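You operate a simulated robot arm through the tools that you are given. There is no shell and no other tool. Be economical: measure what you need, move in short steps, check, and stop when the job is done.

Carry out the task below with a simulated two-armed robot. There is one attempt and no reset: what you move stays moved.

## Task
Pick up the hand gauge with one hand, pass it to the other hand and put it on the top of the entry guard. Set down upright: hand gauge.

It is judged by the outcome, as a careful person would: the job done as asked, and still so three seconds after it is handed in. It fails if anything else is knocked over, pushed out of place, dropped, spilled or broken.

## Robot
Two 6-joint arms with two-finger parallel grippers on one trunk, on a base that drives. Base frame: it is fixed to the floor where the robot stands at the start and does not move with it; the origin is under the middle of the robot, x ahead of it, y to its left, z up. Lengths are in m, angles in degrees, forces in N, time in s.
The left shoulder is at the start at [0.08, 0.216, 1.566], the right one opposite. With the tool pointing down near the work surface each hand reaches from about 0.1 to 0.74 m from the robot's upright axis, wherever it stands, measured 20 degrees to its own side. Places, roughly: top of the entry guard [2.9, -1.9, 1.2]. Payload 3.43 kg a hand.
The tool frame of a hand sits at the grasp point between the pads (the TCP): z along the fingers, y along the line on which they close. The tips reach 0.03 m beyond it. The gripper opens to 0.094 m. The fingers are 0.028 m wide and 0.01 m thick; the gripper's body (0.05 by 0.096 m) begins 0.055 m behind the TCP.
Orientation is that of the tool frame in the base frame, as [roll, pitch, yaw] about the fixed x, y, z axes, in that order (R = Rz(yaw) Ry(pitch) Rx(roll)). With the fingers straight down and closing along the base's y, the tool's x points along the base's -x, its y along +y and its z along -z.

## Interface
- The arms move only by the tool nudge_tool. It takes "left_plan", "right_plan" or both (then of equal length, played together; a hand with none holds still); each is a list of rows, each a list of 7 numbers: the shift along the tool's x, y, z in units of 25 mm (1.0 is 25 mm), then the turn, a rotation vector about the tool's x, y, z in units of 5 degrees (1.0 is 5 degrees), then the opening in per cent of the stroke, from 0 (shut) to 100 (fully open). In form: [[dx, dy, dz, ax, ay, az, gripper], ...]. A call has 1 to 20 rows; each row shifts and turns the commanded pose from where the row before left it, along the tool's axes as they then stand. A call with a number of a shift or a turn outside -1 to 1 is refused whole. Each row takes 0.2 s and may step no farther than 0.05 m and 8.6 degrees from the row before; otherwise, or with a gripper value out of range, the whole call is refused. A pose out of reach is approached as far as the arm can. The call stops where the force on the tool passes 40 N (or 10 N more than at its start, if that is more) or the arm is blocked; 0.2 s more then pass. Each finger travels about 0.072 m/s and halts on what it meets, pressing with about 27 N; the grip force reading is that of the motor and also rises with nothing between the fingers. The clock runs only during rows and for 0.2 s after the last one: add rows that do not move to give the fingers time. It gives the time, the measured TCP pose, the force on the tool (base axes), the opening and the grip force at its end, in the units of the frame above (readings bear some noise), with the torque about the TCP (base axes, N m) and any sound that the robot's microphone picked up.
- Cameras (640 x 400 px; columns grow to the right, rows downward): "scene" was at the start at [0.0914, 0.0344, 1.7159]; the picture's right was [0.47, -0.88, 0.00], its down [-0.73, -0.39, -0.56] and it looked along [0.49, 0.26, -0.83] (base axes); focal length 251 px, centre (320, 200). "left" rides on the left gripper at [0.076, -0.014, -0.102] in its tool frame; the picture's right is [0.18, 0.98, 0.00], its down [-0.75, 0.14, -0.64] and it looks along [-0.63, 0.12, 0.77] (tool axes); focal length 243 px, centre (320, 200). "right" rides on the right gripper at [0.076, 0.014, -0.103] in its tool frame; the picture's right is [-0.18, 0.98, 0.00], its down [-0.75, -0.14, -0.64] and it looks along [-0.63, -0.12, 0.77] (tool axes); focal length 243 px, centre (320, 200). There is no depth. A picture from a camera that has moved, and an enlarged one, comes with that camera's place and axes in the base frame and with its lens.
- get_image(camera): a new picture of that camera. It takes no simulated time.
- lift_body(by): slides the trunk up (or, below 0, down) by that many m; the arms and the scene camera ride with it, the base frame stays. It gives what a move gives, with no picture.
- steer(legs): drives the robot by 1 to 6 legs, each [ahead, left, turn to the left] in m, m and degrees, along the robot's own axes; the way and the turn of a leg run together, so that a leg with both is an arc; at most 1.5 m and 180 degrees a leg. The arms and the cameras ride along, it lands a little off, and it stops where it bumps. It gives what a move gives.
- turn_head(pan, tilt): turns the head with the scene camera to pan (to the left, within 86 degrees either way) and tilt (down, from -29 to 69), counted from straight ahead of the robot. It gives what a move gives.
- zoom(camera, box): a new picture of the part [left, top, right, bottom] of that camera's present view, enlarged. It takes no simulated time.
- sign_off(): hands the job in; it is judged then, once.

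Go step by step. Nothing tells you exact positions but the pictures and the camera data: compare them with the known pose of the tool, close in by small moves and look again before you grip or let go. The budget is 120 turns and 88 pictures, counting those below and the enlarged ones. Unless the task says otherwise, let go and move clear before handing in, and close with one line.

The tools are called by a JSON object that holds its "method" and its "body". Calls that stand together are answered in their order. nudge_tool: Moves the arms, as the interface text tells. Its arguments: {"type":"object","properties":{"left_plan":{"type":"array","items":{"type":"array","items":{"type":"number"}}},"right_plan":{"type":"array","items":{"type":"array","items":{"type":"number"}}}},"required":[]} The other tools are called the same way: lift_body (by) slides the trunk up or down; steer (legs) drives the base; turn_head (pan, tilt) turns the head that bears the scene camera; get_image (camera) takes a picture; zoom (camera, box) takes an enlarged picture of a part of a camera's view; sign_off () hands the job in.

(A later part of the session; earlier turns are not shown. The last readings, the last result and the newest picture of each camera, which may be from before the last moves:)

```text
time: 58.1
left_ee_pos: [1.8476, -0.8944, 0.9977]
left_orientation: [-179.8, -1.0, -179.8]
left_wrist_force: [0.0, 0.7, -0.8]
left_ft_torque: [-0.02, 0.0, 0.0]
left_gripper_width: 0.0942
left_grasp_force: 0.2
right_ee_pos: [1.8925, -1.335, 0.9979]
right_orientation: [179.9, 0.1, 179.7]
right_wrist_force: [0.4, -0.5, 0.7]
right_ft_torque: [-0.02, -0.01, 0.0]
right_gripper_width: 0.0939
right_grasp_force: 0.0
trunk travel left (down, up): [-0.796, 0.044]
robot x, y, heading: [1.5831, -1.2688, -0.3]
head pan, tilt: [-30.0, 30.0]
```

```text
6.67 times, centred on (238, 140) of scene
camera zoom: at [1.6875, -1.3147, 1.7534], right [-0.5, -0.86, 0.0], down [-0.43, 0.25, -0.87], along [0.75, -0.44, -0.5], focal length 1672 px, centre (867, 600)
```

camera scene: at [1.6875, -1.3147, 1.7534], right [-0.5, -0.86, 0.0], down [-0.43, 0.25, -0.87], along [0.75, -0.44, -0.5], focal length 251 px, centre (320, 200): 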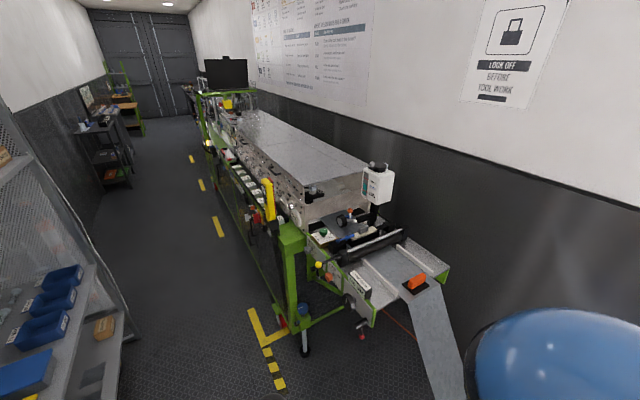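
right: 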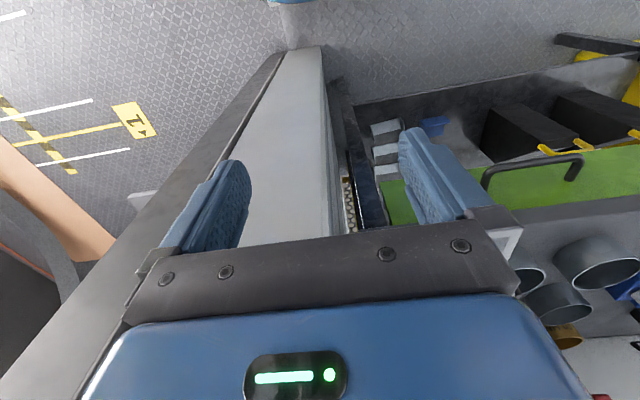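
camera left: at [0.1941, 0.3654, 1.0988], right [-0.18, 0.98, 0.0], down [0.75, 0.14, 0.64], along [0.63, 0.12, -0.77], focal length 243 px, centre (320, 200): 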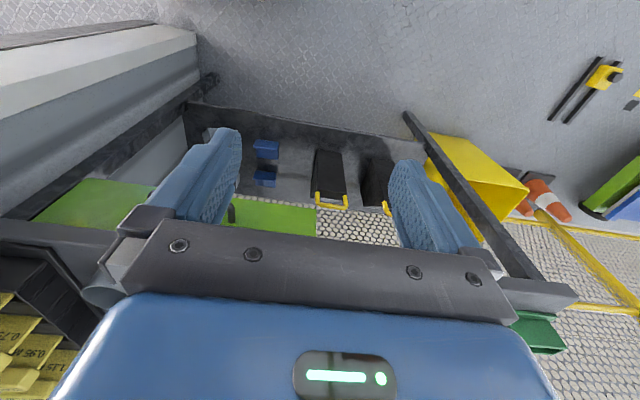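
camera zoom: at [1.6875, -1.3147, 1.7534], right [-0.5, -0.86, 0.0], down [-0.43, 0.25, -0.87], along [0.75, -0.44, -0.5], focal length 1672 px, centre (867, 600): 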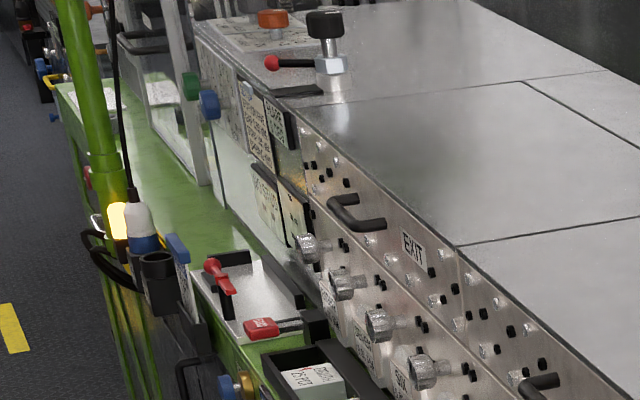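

The entry guard is the stainless cover labelled "ENTRY" (top roughly x 2.7–3.3, y −1.8…−2.2). The hand gauge is most likely on the check bench where I started; I'll drive back.

{"method": "steer", "body": {"legs": [[-1.5, 0, 0], [-0.38, 0.25, 0], [0, 0, 90], [1.2, 0, 0], [0, 0, -90]]}}

{"method": "turn_head", "body": {"pan": 10, "tilt": 40}}

{"method": "get_image", "body": {"camera": "scene"}}

```text
time: 81.3
left_ee_pos: [0.0011, 0.5875, 0.9983]
left_orientation: [-179.8, -1.0, 179.1]
left_wrist_force: [-0.4, 0.8, 0.1]
left_ft_torque: [0.03, 0.02, 0.03]
left_gripper_width: 0.0941
left_grasp_force: 0.0
right_ee_pos: [0.0374, 0.1461, 0.9975]
right_orientation: [180.0, 0.3, 178.6]
right_wrist_force: [-0.1, 0.3, 0.8]
right_ft_torque: [-0.02, -0.02, 0.02]
right_gripper_width: 0.0938
right_grasp_force: 0.0
trunk travel left (down, up): [-0.796, 0.044]
robot x, y, heading: [-0.2699, 0.2172, -1.6]
head pan, tilt: [-30.0, 30.0]
```

```text
time: 82.4
left_ee_pos: [0.0005, 0.5876, 0.9984]
left_orientation: [-179.8, -1.0, 179.2]
left_wrist_force: [0.6, 0.9, 0.4]
left_ft_torque: [0.01, -0.01, 0.03]
left_gripper_width: 0.094
left_grasp_force: 0.1
right_ee_pos: [0.0389, 0.1456, 0.9991]
right_orientation: [179.9, 0.2, 178.7]
right_wrist_force: [-0.1, -0.5, 0.5]
right_ft_torque: [-0.04, 0.01, 0.02]
right_gripper_width: 0.0939
right_grasp_force: 0.1
trunk travel left (down, up): [-0.796, 0.044]
robot x, y, heading: [-0.2751, 0.2191, -1.3]
head pan, tilt: [10.0, 40.0]
```

```text
47 pictures are left
camera scene: at [-0.1591, 0.2303, 1.738], right [0.15, -0.99, 0.0], down [-0.64, -0.1, -0.77], along [0.76, 0.11, -0.64], focal length 251 px, centre (320, 200)
```

scene: 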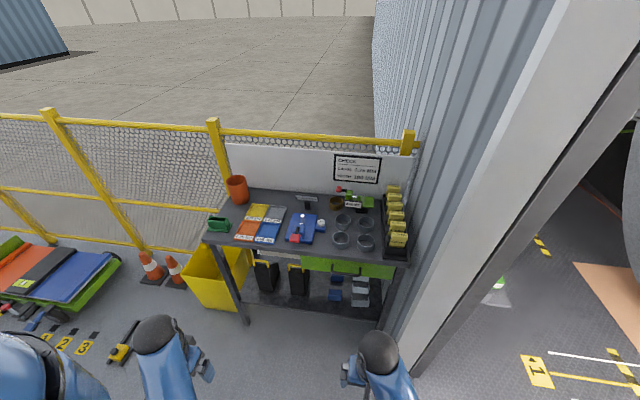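

{"method": "zoom", "body": {"camera": "scene", "box": [280, 160, 424, 250]}}

{"method": "zoom", "body": {"camera": "scene", "box": [230, 230, 422, 350]}}

```text
4.44 times, centred on (352, 205) of scene
camera zoom: at [-0.1591, 0.2303, 1.738], right [0.15, -0.99, 0.0], down [-0.64, -0.1, -0.77], along [0.76, 0.11, -0.64], focal length 1115 px, centre (178, 178)
```

zoom: 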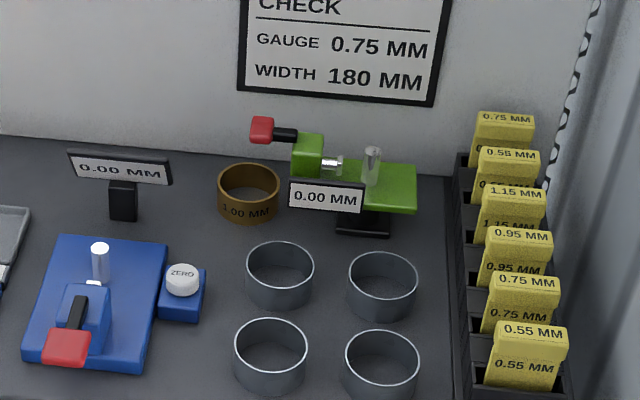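

```text
3.33 times, centred on (326, 290) of scene
camera zoom: at [-0.1591, 0.2303, 1.738], right [0.15, -0.99, 0.0], down [-0.64, -0.1, -0.77], along [0.76, 0.11, -0.64], focal length 836 px, centre (300, -100)
```

zoom: 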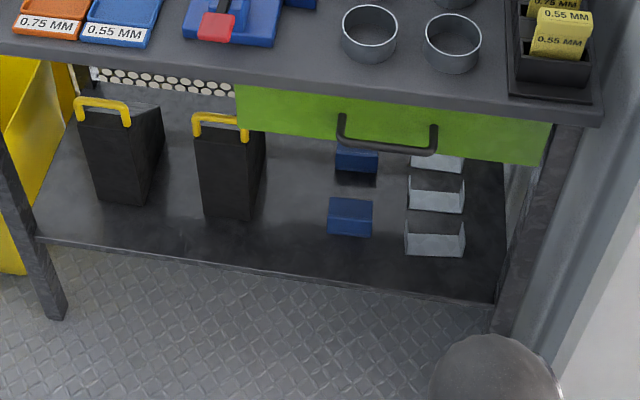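

The hand gauge is taken to be the green one with display and black foot (post top ≈ [0.74, 0.16, 1.04]); bench height ≈ 0.92. I'll raise the trunk, approach, and pitch the right hand forward to look from the wrist camera.

{"method": "lift_body", "body": {"by": 0.04}}

{"method": "steer", "body": {"legs": [[0.33, 0, 1.4]]}}

{"method": "nudge_tool", "body": {"right_plan": [[0, 0, 0, 0, -1, 0, 100], [0, 0, 0, 0, -1, 0, 100], [0, 0, 0, 0, -1, 0, 100], [0, 0, 0, 0, -1, 0, 100], [0, 0, 0, 0, -1, 0, 100], [0, 0, 0, 0, -1, 0, 100], [0, 0, 0, 0, -1, 0, 100], [0, 0, 0, 0, -1, 0, 100], [0, 0, 0, 0, -1, 0, 100], [0, 0, 0, 0, -1, 0, 100]]}}

{"method": "get_image", "body": {"camera": "right"}}

```text
time: 83.2
left_ee_pos: [0.0007, 0.5883, 1.038]
left_orientation: [-179.8, -1.1, 179.2]
left_wrist_force: [-0.1, -0.1, 0.5]
left_ft_torque: [0.0, 0.01, -0.03]
left_gripper_width: 0.0938
left_grasp_force: 0.0
right_ee_pos: [0.0381, 0.1453, 1.0394]
right_orientation: [179.9, 0.2, 178.7]
right_wrist_force: [-0.2, -0.1, 0.4]
right_ft_torque: [0.02, 0.03, 0.01]
right_gripper_width: 0.0939
right_grasp_force: 0.1
trunk travel left (down, up): [-0.836, 0.004]
robot x, y, heading: [-0.2703, 0.2172, -1.3]
head pan, tilt: [10.0, 40.0]
```

```text
time: 85.4
left_ee_pos: [0.3164, 0.5888, 1.0391]
left_orientation: [-179.8, -0.9, -179.6]
left_wrist_force: [0.1, -0.4, 1.3]
left_ft_torque: [0.02, 0.0, 0.0]
left_gripper_width: 0.0939
left_grasp_force: 0.1
right_ee_pos: [0.3644, 0.149, 1.0399]
right_orientation: [180.0, 0.5, -180.0]
right_wrist_force: [-0.2, 0.5, 0.5]
right_ft_torque: [0.0, -0.01, 0.02]
right_gripper_width: 0.0942
right_grasp_force: 0.0
trunk travel left (down, up): [-0.836, 0.004]
robot x, y, heading: [0.055, 0.211, 0.1]
head pan, tilt: [10.0, 40.0]
```

```text
time: 87.6
left_ee_pos: [0.3181, 0.5905, 1.0379]
left_orientation: [-179.8, -1.0, -179.6]
left_wrist_force: [-0.3, -0.1, 0.8]
left_ft_torque: [-0.01, -0.02, 0.02]
left_gripper_width: 0.094
left_grasp_force: 0.0
right_ee_pos: [0.3658, 0.1482, 1.0393]
right_orientation: [179.9, 50.2, 179.9]
right_wrist_force: [0.1, 0.8, 0.9]
right_ft_torque: [-0.01, 0.0, 0.01]
right_gripper_width: 0.094
right_grasp_force: 0.1
trunk travel left (down, up): [-0.836, 0.004]
robot x, y, heading: [0.0566, 0.2116, 0.0]
head pan, tilt: [10.0, 40.0]
```

```text
44 pictures are left
camera right: at [0.2388, 0.1639, 1.0455], right [0.12, 0.98, 0.14], down [-0.01, -0.14, 0.99], along [0.99, -0.12, -0.01], focal length 243 px, centre (320, 200)
```

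right: 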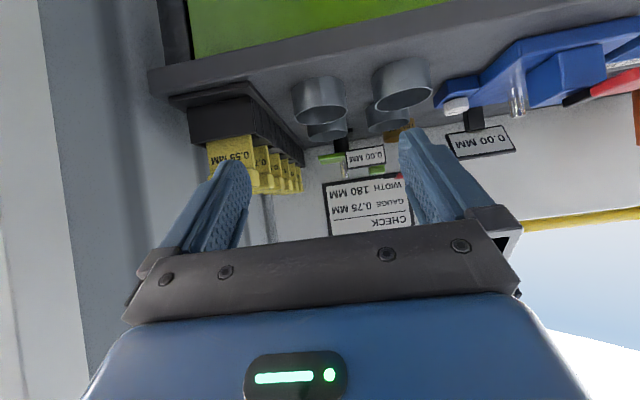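

The right hand pitches up fine. Zoom on the green gauge (image is inverted).

{"method": "zoom", "body": {"camera": "right", "box": [300, 110, 428, 190]}}

{"method": "turn_head", "body": {"pan": -5, "tilt": 45}}

{"method": "zoom", "body": {"camera": "scene", "box": [240, 70, 400, 170]}}

```text
5.00 times, centred on (364, 150) of right
camera zoom: at [0.2388, 0.1639, 1.0455], right [0.12, 0.98, 0.14], down [-0.01, -0.14, 0.99], along [0.99, -0.12, -0.01], focal length 1213 px, centre (100, 450)
```

zoom: 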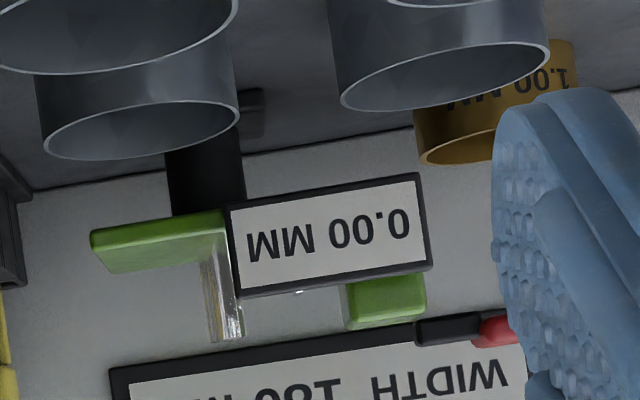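

```text
time: 88.3
left_ee_pos: [0.3179, 0.5894, 1.0385]
left_orientation: [-179.8, -1.0, -179.4]
left_wrist_force: [-0.5, 0.4, -0.5]
left_ft_torque: [0.02, 0.02, -0.01]
left_gripper_width: 0.0936
left_grasp_force: 0.0
right_ee_pos: [0.3672, 0.1482, 1.0389]
right_orientation: [179.8, 50.1, 179.9]
right_wrist_force: [-0.9, -0.2, -0.4]
right_ft_torque: [0.02, 0.01, 0.04]
right_gripper_width: 0.0942
right_grasp_force: 0.1
trunk travel left (down, up): [-0.836, 0.004]
robot x, y, heading: [0.0535, 0.213, -0.2]
head pan, tilt: [-5.0, 45.0]
```

```text
4.00 times, centred on (320, 120) of scene
camera zoom: at [0.1639, 0.2068, 1.7708], right [-0.09, -1.0, 0.0], down [-0.7, 0.06, -0.71], along [0.7, -0.06, -0.71], focal length 1003 px, centre (320, 520)
```

zoom: 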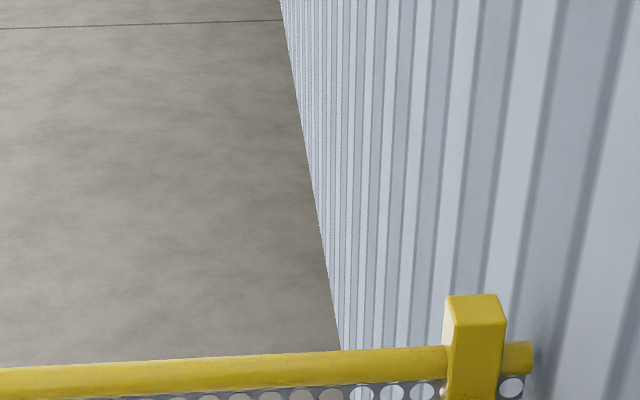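

{"method": "zoom", "body": {"camera": "scene", "box": [260, 150, 388, 230]}}

```text
5.00 times, centred on (324, 190) of scene
camera zoom: at [0.1639, 0.2068, 1.7708], right [-0.09, -1.0, 0.0], down [-0.7, 0.06, -0.71], along [0.7, -0.06, -0.71], focal length 1254 px, centre (300, 250)
```

zoom: 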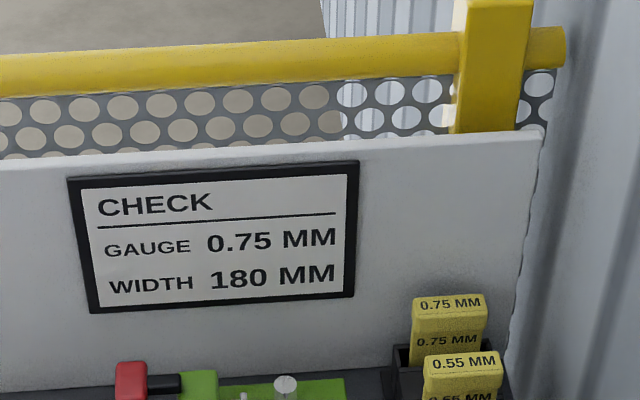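

{"method": "turn_head", "body": {"pan": 0, "tilt": 60}}

{"method": "zoom", "body": {"camera": "scene", "box": [240, 100, 400, 200]}}

```text
time: 89.1
left_ee_pos: [0.3185, 0.5889, 1.039]
left_orientation: [-179.8, -1.0, -179.6]
left_wrist_force: [0.1, 0.3, 0.0]
left_ft_torque: [-0.03, 0.01, 0.01]
left_gripper_width: 0.0938
left_grasp_force: 0.1
right_ee_pos: [0.3655, 0.1493, 1.0383]
right_orientation: [179.9, 50.1, 180.0]
right_wrist_force: [0.1, 0.6, -0.3]
right_ft_torque: [-0.03, 0.02, 0.0]
right_gripper_width: 0.0941
right_grasp_force: 0.1
trunk travel left (down, up): [-0.836, 0.004]
robot x, y, heading: [0.0537, 0.212, -0.1]
head pan, tilt: [0.0, 60.0]
```

```text
4.00 times, centred on (320, 150) of scene
camera zoom: at [0.1495, 0.2138, 1.7513], right [0.0, -1.0, 0.0], down [-0.87, 0.0, -0.5], along [0.5, 0.0, -0.87], focal length 1003 px, centre (320, 400)
```

zoom: 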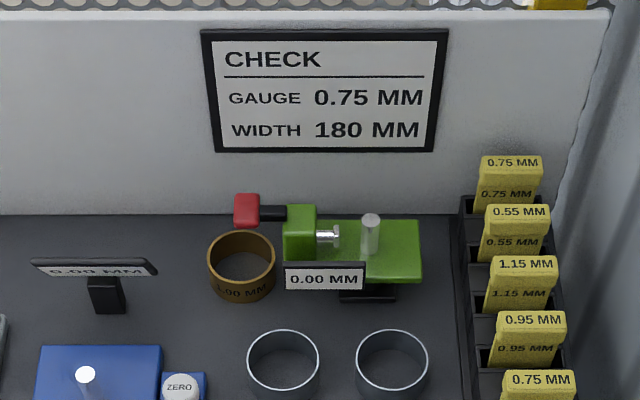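

I see the gauge: black foot/handle, green plate (x≈0.74–0.815, y≈0.115–0.25, z≈0.95), display at its front-left, jaw box left, post mid. I'll raise and advance the right hand for a closer view.

{"method": "nudge_tool", "body": {"right_plan": [[-0.766, 0, -0.643, 0, 0, 0, 100], [-0.766, 0, -0.643, 0, 0, 0, 100], [-0.766, 0, -0.643, 0, 0, 0, 100], [-0.766, 0, -0.643, 0, 0, 0, 100], [-0.766, 0, -0.643, 0, 0, 0, 100], [-0.766, 0, -0.643, 0, 0, 0, 100]]}}

{"method": "nudge_tool", "body": {"right_plan": [[-0.643, 0, 0.766, 0, 0, 0, 100], [-0.643, 0, 0.766, 0, 0, 0, 100], [-0.643, 0, 0.766, 0, 0, 0, 100], [-0.643, 0, 0.766, 0, 1, 0, 100], [-0.577, 0, 0.819, 0, 1, 0, 100], [-0.707, 0, 0.707, 0, 1, 0, 100]]}}

{"method": "get_image", "body": {"camera": "right"}}

```text
time: 90.5
left_ee_pos: [0.3183, 0.5902, 1.037]
left_orientation: [-179.7, -1.0, -179.6]
left_wrist_force: [-0.7, 0.1, 0.1]
left_ft_torque: [0.0, -0.01, 0.0]
left_gripper_width: 0.094
left_grasp_force: 0.0
right_ee_pos: [0.3712, 0.1609, 1.1744]
right_orientation: [180.0, 50.3, 179.8]
right_wrist_force: [0.1, 0.0, -0.2]
right_ft_torque: [0.01, -0.02, -0.01]
right_gripper_width: 0.0939
right_grasp_force: 0.1
right hand out of reach, approached as far as the arm can: row 6
trunk travel left (down, up): [-0.836, 0.004]
robot x, y, heading: [0.0547, 0.2157, 0.1]
head pan, tilt: [0.0, 60.0]
```

```text
time: 91.9
left_ee_pos: [0.3193, 0.5902, 1.038]
left_orientation: [-179.6, -0.9, -179.6]
left_wrist_force: [-0.3, -0.3, -0.3]
left_ft_torque: [0.02, 0.01, 0.05]
left_gripper_width: 0.0937
left_grasp_force: 0.1
right_ee_pos: [0.5221, 0.1605, 1.1667]
right_orientation: [-180.0, 34.9, -180.0]
right_wrist_force: [0.2, 0.3, -0.5]
right_ft_torque: [0.01, -0.02, 0.06]
right_gripper_width: 0.094
right_grasp_force: 0.1
trunk travel left (down, up): [-0.836, 0.004]
robot x, y, heading: [0.0533, 0.2159, 0.0]
head pan, tilt: [0.0, 60.0]
```

```text
39 pictures are left
camera right: at [0.4009, 0.1761, 1.2075], right [0.15, 0.98, 0.11], down [0.25, -0.14, 0.96], along [0.96, -0.12, -0.27], focal length 243 px, centre (320, 200)
```

right: 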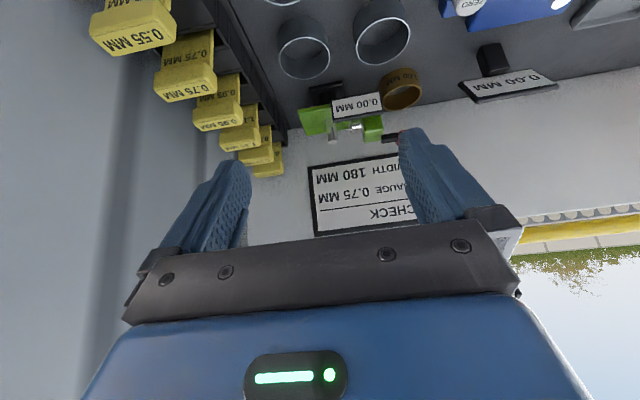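

{"method": "zoom", "body": {"camera": "right", "box": [284, 72, 412, 152]}}

```text
5.00 times, centred on (348, 112) of right
camera zoom: at [0.4009, 0.1761, 1.2075], right [0.15, 0.98, 0.11], down [0.25, -0.14, 0.96], along [0.96, -0.12, -0.27], focal length 1213 px, centre (180, 640)
```

zoom: 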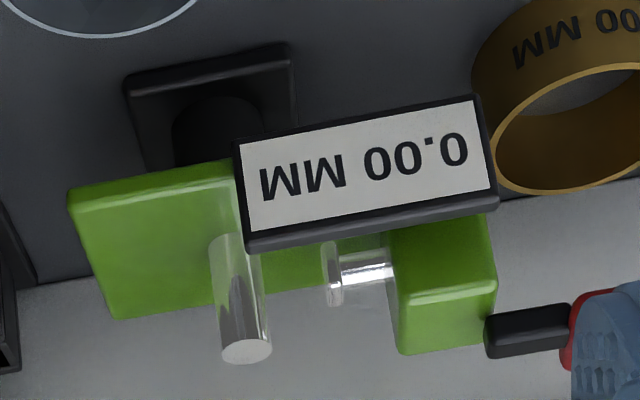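

The gauge geometry is now clear: jaw box x 0.766–0.804, y 0.217–0.246, top z≈1.0; plate right end is free for the second hand. I'll retract the right hand a bit and drive closer.

{"method": "nudge_tool", "body": {"right_plan": [[0.82, 0, -0.574, 0, 0, 0, 100], [0.82, 0, -0.574, 0, 0, 0, 100], [0.82, 0, -0.574, 0, 0, 0, 100], [0.82, 0, -0.574, 0, 0, 0, 100], [0.82, 0, -0.574, 0, 0, 0, 100]]}}

{"method": "steer", "body": {"legs": [[0.14, -0.02, 0]]}}

{"method": "nudge_tool", "body": {"left_plan": [[0, 0, -1, 0, 0, -1, 100], [0, 0, -1, 0, 0, -1, 100], [-1, 0, -1, 0, 0, 0, 100], [-1, 0, 0, 0, 0, 0, 100]]}}

```text
time: 93.1
left_ee_pos: [0.3173, 0.5886, 1.0391]
left_orientation: [-179.9, -1.0, -179.6]
left_wrist_force: [0.4, 1.4, -0.3]
left_ft_torque: [-0.01, 0.0, 0.03]
left_gripper_width: 0.0939
left_grasp_force: 0.1
right_ee_pos: [0.3926, 0.1599, 1.169]
right_orientation: [179.9, 35.2, 179.9]
right_wrist_force: [0.3, -0.2, 0.4]
right_ft_torque: [0.02, 0.0, -0.02]
right_gripper_width: 0.0939
right_grasp_force: 0.0
trunk travel left (down, up): [-0.836, 0.004]
robot x, y, heading: [0.0523, 0.2129, -0.0]
head pan, tilt: [0.0, 60.0]
```

```text
time: 94.4
left_ee_pos: [0.4561, 0.5704, 1.0387]
left_orientation: [-179.7, -0.8, -179.5]
left_wrist_force: [0.1, -0.9, -0.4]
left_ft_torque: [-0.01, -0.01, 0.01]
left_gripper_width: 0.0939
left_grasp_force: 0.0
right_ee_pos: [0.5309, 0.1408, 1.1689]
right_orientation: [180.0, 35.3, 180.0]
right_wrist_force: [-0.8, -0.2, -0.6]
right_ft_torque: [0.0, -0.04, -0.02]
right_gripper_width: 0.0937
right_grasp_force: 0.1
trunk travel left (down, up): [-0.836, 0.004]
robot x, y, heading: [0.1924, 0.1926, -0.1]
head pan, tilt: [0.0, 60.0]
```

```text
time: 95.4
left_ee_pos: [0.5007, 0.5725, 1.0321]
left_orientation: [180.0, -1.0, -169.5]
left_wrist_force: [-0.7, -0.1, 0.6]
left_ft_torque: [-0.01, 0.04, -0.01]
left_gripper_width: 0.0942
left_grasp_force: 0.1
left hand out of reach, approached as far as the arm can: row 1, 2, 3
right_ee_pos: [0.5361, 0.141, 1.1678]
right_orientation: [-179.9, 34.9, -179.9]
right_wrist_force: [0.9, 0.1, 0.9]
right_ft_torque: [-0.03, 0.0, -0.01]
right_gripper_width: 0.0939
right_grasp_force: 0.0
trunk travel left (down, up): [-0.836, 0.004]
robot x, y, heading: [0.1951, 0.194, 0.2]
head pan, tilt: [0.0, 60.0]
```

Tool-down height is limited (~1.03). I'll test how high the right hand reaches with ~60° forward pitch, as needed at the guard (z≈1.25).

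{"method": "nudge_tool", "body": {"right_plan": [[0, 0, 0, 0, -1, 0, 100], [0, 0, 0, 0, -1, 0, 100], [0, 0, 0, 0, -1, 0, 100], [0, 0, 0, 0, -1, 0, 100], [0, 0, 0, 0, -1, 0, 100], [-0.866, 0, -0.5, 0, 0, 0, 100], [-0.866, 0, -0.5, 0, 0, 0, 100], [-0.866, 0, -0.5, 0, 0, 0, 100], [-0.866, 0, -0.5, 0, 0, 0, 100], [-0.866, 0, -0.5, 0, 0, 0, 100]]}}

{"method": "get_image", "body": {"camera": "scene"}}

```text
time: 97.6
left_ee_pos: [0.4991, 0.5737, 1.0338]
left_orientation: [180.0, -0.9, -169.5]
left_wrist_force: [-0.5, 0.1, -0.1]
left_ft_torque: [0.0, -0.04, 0.0]
left_gripper_width: 0.094
left_grasp_force: 0.1
right_ee_pos: [0.5547, 0.1813, 1.2581]
right_orientation: [-179.8, 60.0, -179.8]
right_wrist_force: [0.7, -0.4, -0.3]
right_ft_torque: [-0.01, -0.03, 0.0]
right_gripper_width: 0.094
right_grasp_force: 0.0
right hand out of reach, approached as far as the arm can: row 7, 8, 9, 10
trunk travel left (down, up): [-0.836, 0.004]
robot x, y, heading: [0.1952, 0.1933, -0.2]
head pan, tilt: [0.0, 60.0]
```

```text
37 pictures are left
camera scene: at [0.2905, 0.1953, 1.7513], right [0.0, -1.0, 0.0], down [-0.87, 0.0, -0.5], along [0.5, 0.0, -0.87], focal length 251 px, centre (320, 200)
```

scene: 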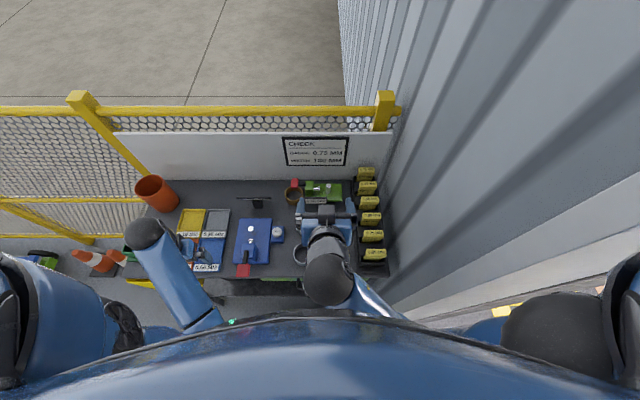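

Reach at 60° pitch is ~1.25, so ~70° pitch suffices at the guard. I'll move the right hand aside, and yaw the left hand to close along x.

{"method": "nudge_tool", "body": {"right_plan": [[0.866, 0, 0.5, 0, 0, 0, 100], [0.866, 0, 0.5, 0, 0, 0, 100], [0.866, 0, 0.5, 0, 0, 0, 100], [0, -1, 0, 0, 0, 0, 100], [0, -1, 0, 0, 0, 0, 100], [0, -1, 0, 0, 0, 0, 100], [0, -1, 0, 0, 0, 0, 100], [0.5, 0, -0.866, 0, 0, 0, 100], [0.5, 0, -0.866, 0, 0, 0, 100], [0.5, 0, -0.866, 0, 0, 0, 100]]}}

{"method": "nudge_tool", "body": {"left_plan": [[0, 0, 0, 0, 0, -1, 100], [0, 0, 0, 0, 0, -1, 100], [0, 0, 0, 0, 0, -1, 100], [0, 0, 0, 0, 0, -1, 100], [0, 0, 0, 0, 0, -1, 100], [0, 0, 0, 0, 0, -1, 100], [0, 0, 0, 0, 0, -1, 100], [0, 0, 0, 0, 0, -1, 100], [0, 0, 0, 0, 0, -1, 100], [0, 0, 0, 0, 0, -1, 100], [0, 0, 0, 0, 0, -1, 100], [0, 0, 0, 0, 0, -1, 100], [0, 0, 0, 0, 0, -1, 100], [0, 0, 0, 0, 0, -1, 100], [0, 0, 0, 0, 0, -1, 100], [0, 0, 0, 0, 0, -0.95, 100]]}}

```text
time: 100.0
left_ee_pos: [0.4994, 0.5729, 1.0321]
left_orientation: [-180.0, -0.8, -169.5]
left_wrist_force: [-0.5, -0.2, 0.1]
left_ft_torque: [0.02, 0.02, 0.04]
left_gripper_width: 0.0939
left_grasp_force: 0.1
right_ee_pos: [0.5029, 0.0672, 1.1668]
right_orientation: [177.0, 60.5, 169.2]
right_wrist_force: [-0.1, 0.4, 0.6]
right_ft_torque: [-0.02, 0.03, -0.01]
right_gripper_width: 0.094
right_grasp_force: 0.1
right hand out of reach, approached as far as the arm can: row 7, 8, 9, 10
trunk travel left (down, up): [-0.836, 0.004]
robot x, y, heading: [0.1917, 0.1922, -0.2]
head pan, tilt: [0.0, 60.0]
stopped in row 10 (right hand): the arm was blocked; the commanded pose is now the measured one
```

```text
time: 103.4
left_ee_pos: [0.499, 0.5728, 1.033]
left_orientation: [179.2, -0.1, -89.6]
left_wrist_force: [-0.1, 0.1, -0.1]
left_ft_torque: [-0.01, 0.0, 0.0]
left_gripper_width: 0.0942
left_grasp_force: 0.1
right_ee_pos: [0.5022, 0.0665, 1.1654]
right_orientation: [177.2, 60.6, 169.5]
right_wrist_force: [-0.2, 0.7, -0.4]
right_ft_torque: [0.0, 0.04, 0.01]
right_gripper_width: 0.0939
right_grasp_force: 0.0
trunk travel left (down, up): [-0.836, 0.004]
robot x, y, heading: [0.1923, 0.1924, -0.3]
head pan, tilt: [0.0, 60.0]
```

{"method": "nudge_tool", "body": {"left_plan": [[0.97, -0.48, 0, 0, 0, 0, 100], [0.97, -0.48, 0, 0, 0, 0, 100], [0.97, -0.48, 0, 0, 0, 0, 100], [0.97, -0.48, 0, 0, 0, 0, 100], [0.97, -0.48, 0, 0, 0, 0, 100], [0.97, -0.48, 0, 0, 0, 0, 100], [0.97, -0.48, 0, 0, 0, 0, 100], [0.97, -0.48, 0, 0, 0, 0, 100], [0.97, -0.48, 0, 0, 0, 0, 100], [0.97, -0.48, 0, 0, 0, 0, 100]]}}

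{"method": "get_image", "body": {"camera": "left"}}

```text
time: 105.6
left_ee_pos: [0.6204, 0.3287, 1.033]
left_orientation: [179.2, -0.2, -89.9]
left_wrist_force: [0.8, 0.1, -0.6]
left_ft_torque: [-0.01, -0.01, 0.04]
left_gripper_width: 0.0941
left_grasp_force: 0.1
right_ee_pos: [0.5036, 0.0658, 1.1657]
right_orientation: [177.1, 60.4, 169.5]
right_wrist_force: [0.6, -0.4, -0.3]
right_ft_torque: [0.0, 0.0, 0.0]
right_gripper_width: 0.0941
right_grasp_force: 0.1
trunk travel left (down, up): [-0.836, 0.004]
robot x, y, heading: [0.1927, 0.1922, -0.1]
head pan, tilt: [0.0, 60.0]
```

```text
36 pictures are left
camera left: at [0.6369, 0.2538, 1.1333], right [-0.98, -0.19, 0.01], down [-0.14, 0.75, 0.64], along [-0.13, 0.63, -0.77], focal length 243 px, centre (320, 200)
```

left: 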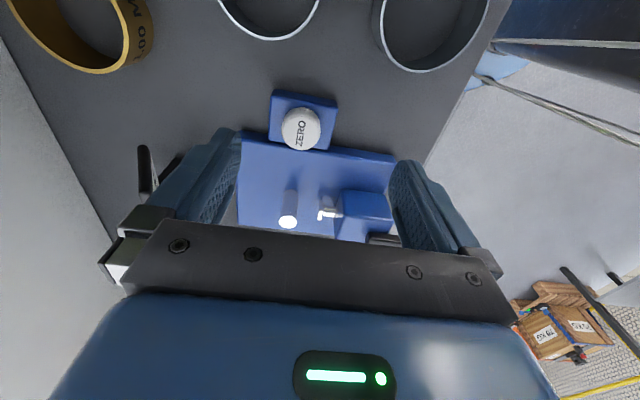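

Reach is good here. I'll try raising slightly, then look with the scene camera.

{"method": "nudge_tool", "body": {"left_plan": [[0, 0, -0.8, 0, 0, 0, 100], [0, 0, -0.8, 0, 0, 0, 100]]}}

{"method": "zoom", "body": {"camera": "scene", "box": [230, 140, 390, 240]}}

```text
time: 106.2
left_ee_pos: [0.6195, 0.3302, 1.0376]
left_orientation: [179.3, -0.2, -89.8]
left_wrist_force: [0.3, 0.8, -0.1]
left_ft_torque: [0.04, 0.0, -0.02]
left_gripper_width: 0.094
left_grasp_force: 0.0
left hand out of reach, approached as far as the arm can: row 1, 2
right_ee_pos: [0.5015, 0.0655, 1.1647]
right_orientation: [177.1, 60.6, 169.5]
right_wrist_force: [-0.4, -0.5, 0.3]
right_ft_torque: [0.01, 0.02, 0.01]
right_gripper_width: 0.094
right_grasp_force: 0.0
trunk travel left (down, up): [-0.836, 0.004]
robot x, y, heading: [0.1935, 0.1919, -0.2]
head pan, tilt: [0.0, 60.0]
```

```text
4.00 times, centred on (310, 190) of scene
camera zoom: at [0.2903, 0.1934, 1.7512], right [0.0, -1.0, 0.0], down [-0.87, 0.0, -0.5], along [0.5, 0.0, -0.87], focal length 1003 px, centre (360, 240)
```

zoom: 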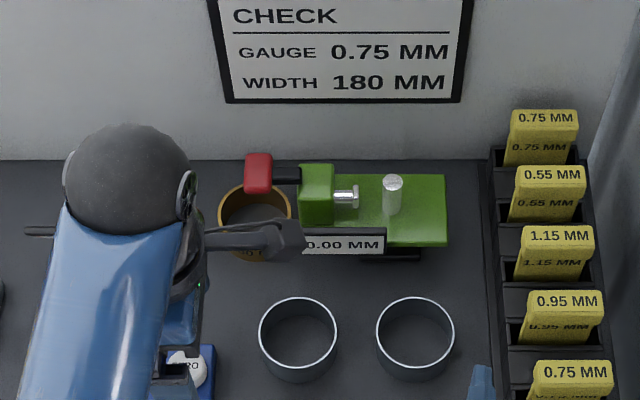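

Positions confirm. Now advance the left hand to x≈0.778 at y≈0.33, then check.

{"method": "nudge_tool", "body": {"left_plan": [[0, -0.9, 1.0, 0, 0, 0, 100], [0, -0.9, 0.4, 0, 0, 0, 100], [0, -0.9, 0, 0, 0, 0, 100], [0, -0.9, 0, 0, 0, 0, 100], [0, -0.9, 0, 0, 0, 0, 100], [0, -0.9, 0, 0, 0, 0, 100], [0, -0.9, 0, 0, 0, 0, 100], [0, 0, 0, 0, 0, 0, 100]]}}

{"method": "get_image", "body": {"camera": "left"}}

{"method": "zoom", "body": {"camera": "scene", "box": [230, 140, 390, 240]}}

```text
time: 108.0
left_ee_pos: [0.777, 0.3318, 0.9997]
left_orientation: [179.2, -0.2, -89.8]
left_wrist_force: [-0.4, 0.6, 0.4]
left_ft_torque: [-0.01, 0.02, 0.0]
left_gripper_width: 0.0938
left_grasp_force: 0.1
right_ee_pos: [0.5028, 0.0659, 1.1656]
right_orientation: [177.3, 60.7, 169.5]
right_wrist_force: [0.1, 0.7, -0.3]
right_ft_torque: [0.0, -0.02, -0.03]
right_gripper_width: 0.0941
right_grasp_force: 0.1
trunk travel left (down, up): [-0.836, 0.004]
robot x, y, heading: [0.195, 0.1938, 0.0]
head pan, tilt: [0.0, 60.0]
```

```text
34 pictures are left
camera left: at [0.7941, 0.2558, 1.1003], right [-0.98, -0.19, 0.01], down [-0.13, 0.75, 0.64], along [-0.13, 0.63, -0.77], focal length 243 px, centre (320, 200)
```

left: 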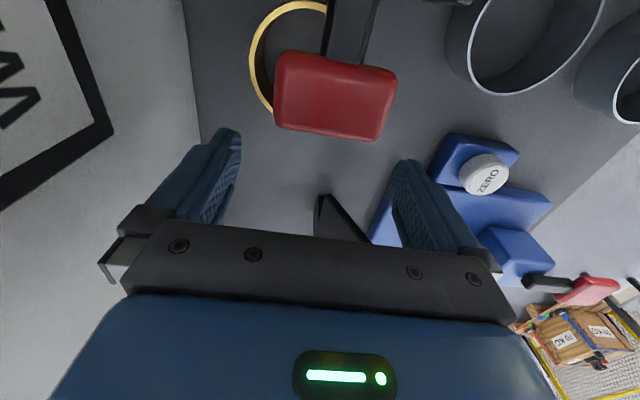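

```text
4.00 times, centred on (310, 190) of scene
camera zoom: at [0.29, 0.1938, 1.7513], right [0.0, -1.0, 0.0], down [-0.87, 0.0, -0.5], along [0.5, 0.0, -0.87], focal length 1003 px, centre (360, 240)
```

zoom: 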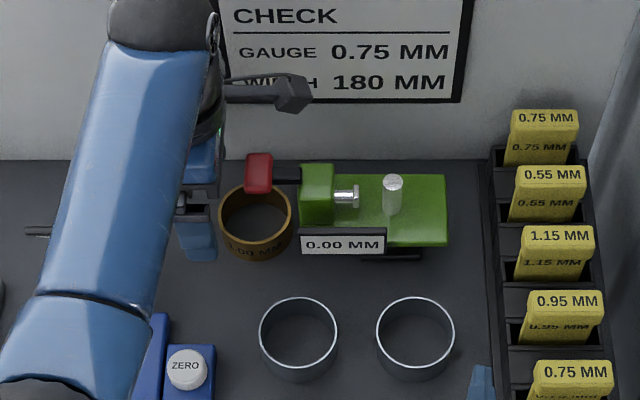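

The z dropped; I'll raise to ~1.033 and slide −y so the fingers straddle the lever and box.

{"method": "nudge_tool", "body": {"left_plan": [[0, 0, -0.8, 0, 0, 0, 100], [0, 0, -0.53, 0, 0, 0, 100], [0.5, 0, 0, 0, 0, 0, 100], [0.7, 0, 0, 0, 0, 0, 100], [0.7, 0, 0, 0, 0, 0, 100], [0.7, 0, 0, 0, 0, 0, 100], [0.7, 0, 0, 0, 0, 0, 100], [0.64, 0, 0, 0, 0, 0, 100], [0, 0, 0, 0, 0, 0, 100]]}}

{"method": "get_image", "body": {"camera": "left"}}

{"method": "zoom", "body": {"camera": "scene", "box": [230, 140, 390, 240]}}

```text
time: 110.0
left_ee_pos: [0.7774, 0.2333, 1.0317]
left_orientation: [179.2, -0.1, -89.8]
left_wrist_force: [-0.4, 0.7, 0.2]
left_ft_torque: [0.02, -0.02, 0.01]
left_gripper_width: 0.0942
left_grasp_force: 0.1
right_ee_pos: [0.5039, 0.0677, 1.1662]
right_orientation: [177.2, 60.6, 169.5]
right_wrist_force: [0.5, -0.1, -0.2]
right_ft_torque: [-0.02, 0.0, 0.02]
right_gripper_width: 0.0939
right_grasp_force: 0.1
trunk travel left (down, up): [-0.836, 0.004]
robot x, y, heading: [0.1952, 0.1951, 0.0]
head pan, tilt: [0.0, 60.0]
```

```text
32 pictures are left
camera left: at [0.7951, 0.1568, 1.1339], right [-0.98, -0.19, 0.01], down [-0.13, 0.75, 0.64], along [-0.13, 0.63, -0.77], focal length 243 px, centre (320, 200)
```

left: 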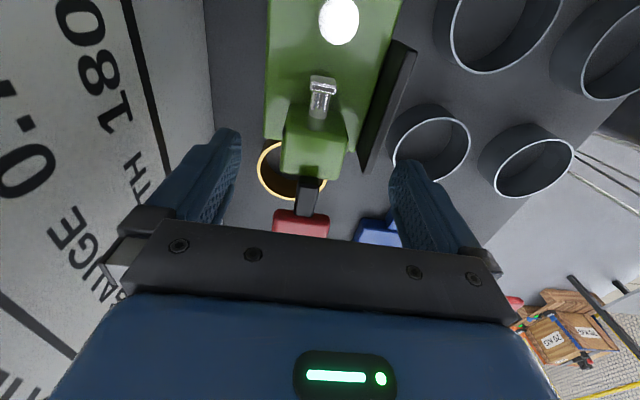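

```text
4.00 times, centred on (310, 190) of scene
camera zoom: at [0.2901, 0.1938, 1.7513], right [0.0, -1.0, 0.0], down [-0.87, 0.0, -0.5], along [0.5, 0.0, -0.87], focal length 1003 px, centre (360, 240)
```

zoom: 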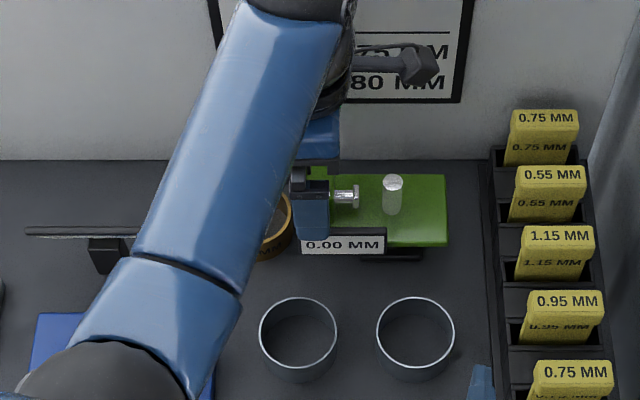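

The box sits between the fingers, about 4 mm further +x. I'll shift, lower to just above display-top level, and close to find contact.

{"method": "nudge_tool", "body": {"left_plan": [[0, -0.17, 0.36, 0, 0, 0, 100], [0, 0, 0, 0, 0, 0, 60], [0, 0, 0, 0, 0, 0, 48], [0, 0, 0, 0, 0, 0, 48], [0, 0, 0, 0, 0, 0, 48]]}}

{"method": "get_image", "body": {"camera": "left"}}

```text
time: 111.2
left_ee_pos: [0.7819, 0.2334, 1.0234]
left_orientation: [179.2, -0.1, -89.8]
left_wrist_force: [-0.4, 0.3, -0.5]
left_ft_torque: [-0.02, 0.02, 0.02]
left_gripper_width: 0.0452
left_grasp_force: 0.1
right_ee_pos: [0.5029, 0.066, 1.1659]
right_orientation: [177.0, 60.6, 169.4]
right_wrist_force: [-0.1, -0.7, 0.4]
right_ft_torque: [-0.01, -0.01, 0.01]
right_gripper_width: 0.094
right_grasp_force: 0.1
trunk travel left (down, up): [-0.836, 0.004]
robot x, y, heading: [0.1963, 0.191, 0.1]
head pan, tilt: [0.0, 60.0]
```

```text
30 pictures are left
camera left: at [0.7989, 0.1569, 1.1246], right [-0.98, -0.19, 0.01], down [-0.13, 0.75, 0.64], along [-0.13, 0.63, -0.77], focal length 243 px, centre (320, 200)
```

left: 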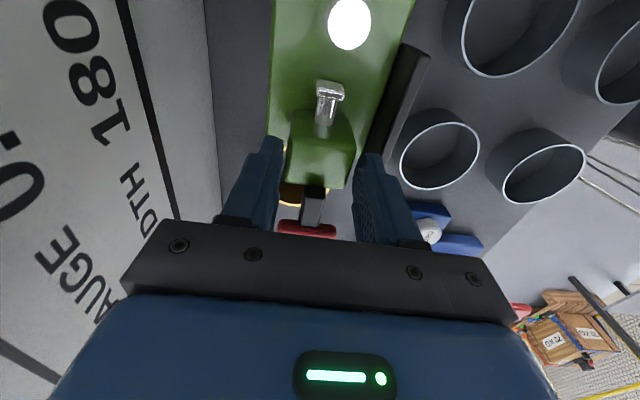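

{"method": "zoom", "body": {"camera": "left", "box": [240, 90, 440, 215]}}

```text
3.20 times, centred on (340, 152) of left
camera zoom: at [0.7989, 0.1569, 1.1246], right [-0.98, -0.19, 0.01], down [-0.13, 0.75, 0.64], along [-0.13, 0.63, -0.77], focal length 776 px, centre (256, 352)
```

zoom: 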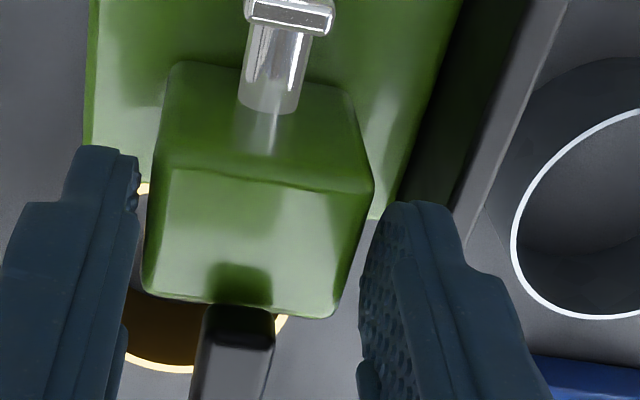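

Fingers are centred on the box. I'll close gently to touch, then check width.

{"method": "nudge_tool", "body": {"left_plan": [[0, 0, 0, 0, 0, 0, 44], [0, 0, 0, 0, 0, 0, 40], [0, 0, 0, 0, 0, 0, 36], [0, 0, 0, 0, 0, 0, 36]]}}

{"method": "zoom", "body": {"camera": "left", "box": [240, 90, 440, 215]}}

```text
time: 112.2
left_ee_pos: [0.7827, 0.2329, 1.0227]
left_orientation: [179.2, -0.1, -89.8]
left_wrist_force: [1.1, 0.3, 0.1]
left_ft_torque: [-0.05, -0.23, 0.11]
left_gripper_width: 0.0396
left_grasp_force: 26.7
right_ee_pos: [0.5035, 0.0659, 1.1663]
right_orientation: [177.3, 60.6, 169.6]
right_wrist_force: [-0.1, -0.2, 0.0]
right_ft_torque: [0.03, 0.01, 0.03]
right_gripper_width: 0.0942
right_grasp_force: 0.0
trunk travel left (down, up): [-0.836, 0.004]
robot x, y, heading: [0.1933, 0.1955, 0.1]
head pan, tilt: [0.0, 60.0]
```

```text
3.20 times, centred on (340, 152) of left
camera zoom: at [0.799, 0.1571, 1.1247], right [-0.98, -0.19, 0.01], down [-0.13, 0.75, 0.64], along [-0.13, 0.63, -0.77], focal length 776 px, centre (256, 352)
```

zoom: 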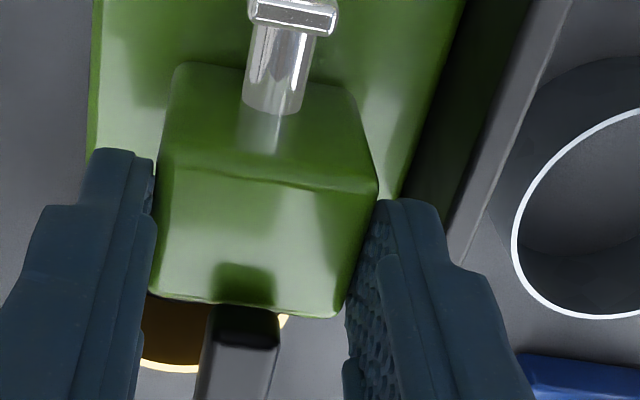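

Contact at 39.6 mm width. I'll relax by ~2 mm, descend 15 mm, and regrip deeper.

{"method": "nudge_tool", "body": {"left_plan": [[0, 0, 0, 0, 0, 0, 44.5], [0, 0, 0, 0, 0, 0, 44.5], [0, 0, 0.2, 0, 0, 0, 44.5], [0, 0, 0.2, 0, 0, 0, 44.5], [0, 0, 0.2, 0, 0, 0, 44.5]]}}

```text
time: 113.4
left_ee_pos: [0.7826, 0.2317, 1.0093]
left_orientation: [179.2, -0.1, -89.8]
left_wrist_force: [1.1, 0.3, 2.6]
left_ft_torque: [-0.04, -0.06, 0.0]
left_gripper_width: 0.0424
left_grasp_force: 0.0
right_ee_pos: [0.5033, 0.0664, 1.1666]
right_orientation: [177.3, 60.6, 169.5]
right_wrist_force: [-0.4, 0.0, -0.4]
right_ft_torque: [-0.01, -0.01, 0.0]
right_gripper_width: 0.0937
right_grasp_force: 0.1
trunk travel left (down, up): [-0.836, 0.004]
robot x, y, heading: [0.1948, 0.1973, -0.3]
head pan, tilt: [0.0, 60.0]
```

{"method": "zoom", "body": {"camera": "left", "box": [240, 90, 440, 215]}}

```text
3.20 times, centred on (340, 152) of left
camera zoom: at [0.7986, 0.157, 1.1102], right [-0.98, -0.19, 0.01], down [-0.14, 0.75, 0.64], along [-0.13, 0.63, -0.77], focal length 776 px, centre (256, 352)
```

zoom: 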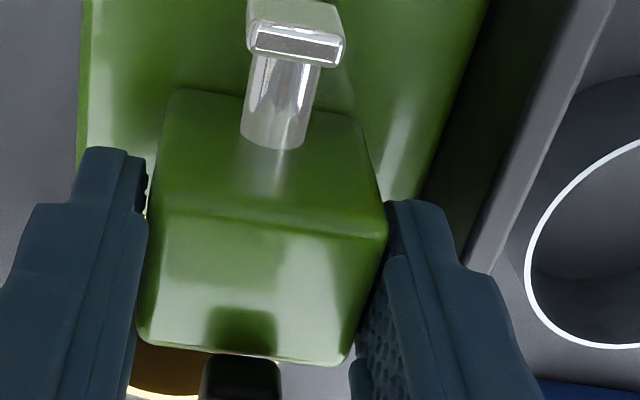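

The front finger fits in the gap. Descend 8 mm more and grip.

{"method": "nudge_tool", "body": {"left_plan": [[0, 0.02, 0.16, 0, 0, 0, 44.5], [0, 0.02, 0.16, 0, 0, 0, 44.5]]}}

{"method": "nudge_tool", "body": {"left_plan": [[0, 0, 0, 0, 0, 0, 20], [0, 0, 0, 0, 0, 0, 0], [0, 0, 0, 0, 0, 0, 0]]}}

```text
time: 114.0
left_ee_pos: [0.781, 0.2327, 0.9995]
left_orientation: [179.1, -0.2, -89.8]
left_wrist_force: [-3.1, 1.5, 5.9]
left_ft_torque: [-0.05, 0.12, -0.07]
left_gripper_width: 0.0448
left_grasp_force: 6.8
right_ee_pos: [0.5029, 0.0663, 1.1658]
right_orientation: [177.1, 60.6, 169.5]
right_wrist_force: [0.5, 1.3, -0.1]
right_ft_torque: [0.05, 0.0, -0.03]
right_gripper_width: 0.094
right_grasp_force: 0.2
trunk travel left (down, up): [-0.836, 0.004]
robot x, y, heading: [0.1936, 0.1945, -0.2]
head pan, tilt: [0.0, 60.0]
```

```text
time: 114.8
left_ee_pos: [0.7815, 0.2322, 1.0005]
left_orientation: [179.0, 0.0, -89.8]
left_wrist_force: [-0.4, 0.8, -5.3]
left_ft_torque: [0.19, 0.01, 0.0]
left_gripper_width: 0.0443
left_grasp_force: 27.2
right_ee_pos: [0.5035, 0.0669, 1.1664]
right_orientation: [177.2, 60.6, 169.5]
right_wrist_force: [-0.8, -0.7, -1.0]
right_ft_torque: [0.0, -0.02, 0.0]
right_gripper_width: 0.0937
right_grasp_force: 0.1
trunk travel left (down, up): [-0.836, 0.004]
robot x, y, heading: [0.1947, 0.1908, -0.4]
head pan, tilt: [0.0, 60.0]
```

Gripped firmly (27 N), already carrying ~5 N. Lift a little and check for slip.

{"method": "nudge_tool", "body": {"left_plan": [[0, 0, -0.2, 0, 0, 0, 0], [0, 0, -0.3, 0, 0, 0, 0], [0, 0, -0.3, 0, 0, 0, 0], [0, 0, 0, 0, 0, 0, 0]]}}

{"method": "get_image", "body": {"camera": "left"}}

```text
time: 115.8
left_ee_pos: [0.7812, 0.2325, 1.0207]
left_orientation: [179.0, -0.1, -89.8]
left_wrist_force: [-0.8, -0.2, -4.7]
left_ft_torque: [0.2, -0.02, 0.0]
left_gripper_width: 0.0444
left_grasp_force: 26.8
right_ee_pos: [0.5037, 0.0664, 1.1663]
right_orientation: [177.2, 60.4, 169.5]
right_wrist_force: [-0.6, -0.3, -0.7]
right_ft_torque: [-0.02, -0.03, -0.01]
right_gripper_width: 0.0939
right_grasp_force: 0.1
trunk travel left (down, up): [-0.836, 0.004]
robot x, y, heading: [0.1946, 0.1929, -0.3]
head pan, tilt: [0.0, 60.0]
```

```text
26 pictures are left
camera left: at [0.7981, 0.1572, 1.1215], right [-0.98, -0.19, 0.01], down [-0.13, 0.75, 0.64], along [-0.13, 0.63, -0.77], focal length 243 px, centre (320, 200)
```

left: 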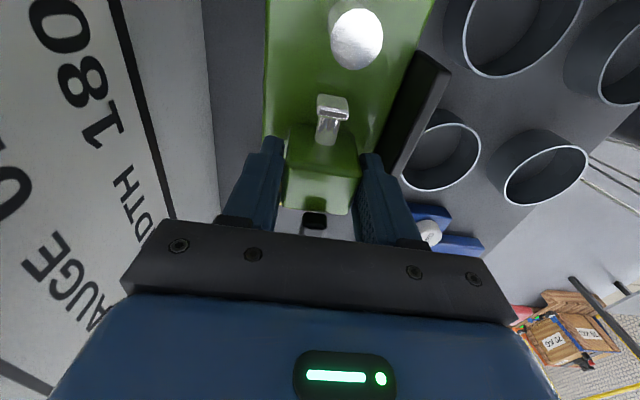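

Held well. Now raise with a gradual forward pitch to gain height over the rings.

{"method": "nudge_tool", "body": {"left_plan": [[0, 0, -0.5, 0, 0, 0, 0], [0, -0.05, -0.6, 1, 0, 0, 0], [0, -0.1, -0.6, 1, 0, 0, 0], [0, -0.15, -0.58, 1, 0, 0, 0], [0, -0.2, -0.56, 1, 0, 0, 0], [0, -0.25, -0.54, 1, 0, 0, 0], [0, -0.3, -0.6, 0, 0, 0, 0]]}}

{"method": "get_image", "body": {"camera": "scene"}}

```text
time: 117.4
left_ee_pos: [0.7906, 0.2319, 1.1244]
left_orientation: [-155.8, -0.1, -89.7]
left_wrist_force: [-0.4, 0.5, -4.9]
left_ft_torque: [0.18, 0.09, -0.04]
left_gripper_width: 0.0445
left_grasp_force: 26.9
right_ee_pos: [0.5036, 0.067, 1.1651]
right_orientation: [177.2, 60.5, 169.5]
right_wrist_force: [0.0, 0.1, -0.8]
right_ft_torque: [0.0, -0.04, 0.02]
right_gripper_width: 0.094
right_grasp_force: 0.1
trunk travel left (down, up): [-0.836, 0.004]
robot x, y, heading: [0.1888, 0.1928, 0.1]
head pan, tilt: [0.0, 60.0]
```

```text
25 pictures are left
camera scene: at [0.291, 0.1934, 1.7512], right [0.0, -1.0, 0.0], down [-0.87, 0.0, -0.5], along [0.5, 0.0, -0.87], focal length 251 px, centre (320, 200)
```

scene: 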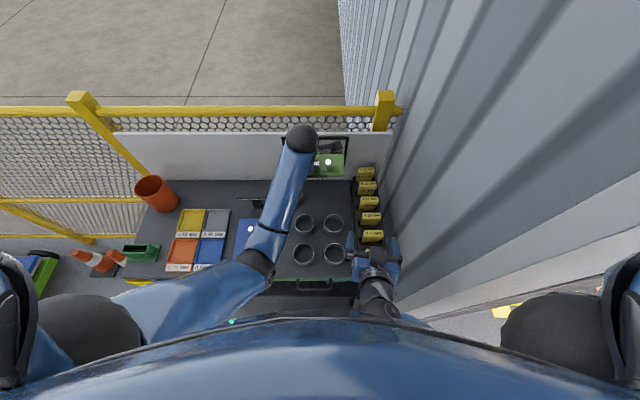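

Gauge is clear of the bench. Back the robot away.

{"method": "steer", "body": {"legs": [[-0.55, 0, 0]]}}

```text
time: 120.6
left_ee_pos: [0.2404, 0.2324, 1.1234]
left_orientation: [-156.0, -0.2, -90.0]
left_wrist_force: [-0.1, -0.2, -5.1]
left_ft_torque: [0.23, 0.07, 0.0]
left_gripper_width: 0.0444
left_grasp_force: 27.4
right_ee_pos: [-0.0468, 0.0663, 1.1648]
right_orientation: [177.2, 60.4, 169.3]
right_wrist_force: [0.5, 0.0, 0.7]
right_ft_torque: [-0.01, -0.01, 0.0]
right_gripper_width: 0.094
right_grasp_force: 0.1
trunk travel left (down, up): [-0.836, 0.004]
robot x, y, heading: [-0.3581, 0.1965, -0.7]
head pan, tilt: [0.0, 60.0]
```

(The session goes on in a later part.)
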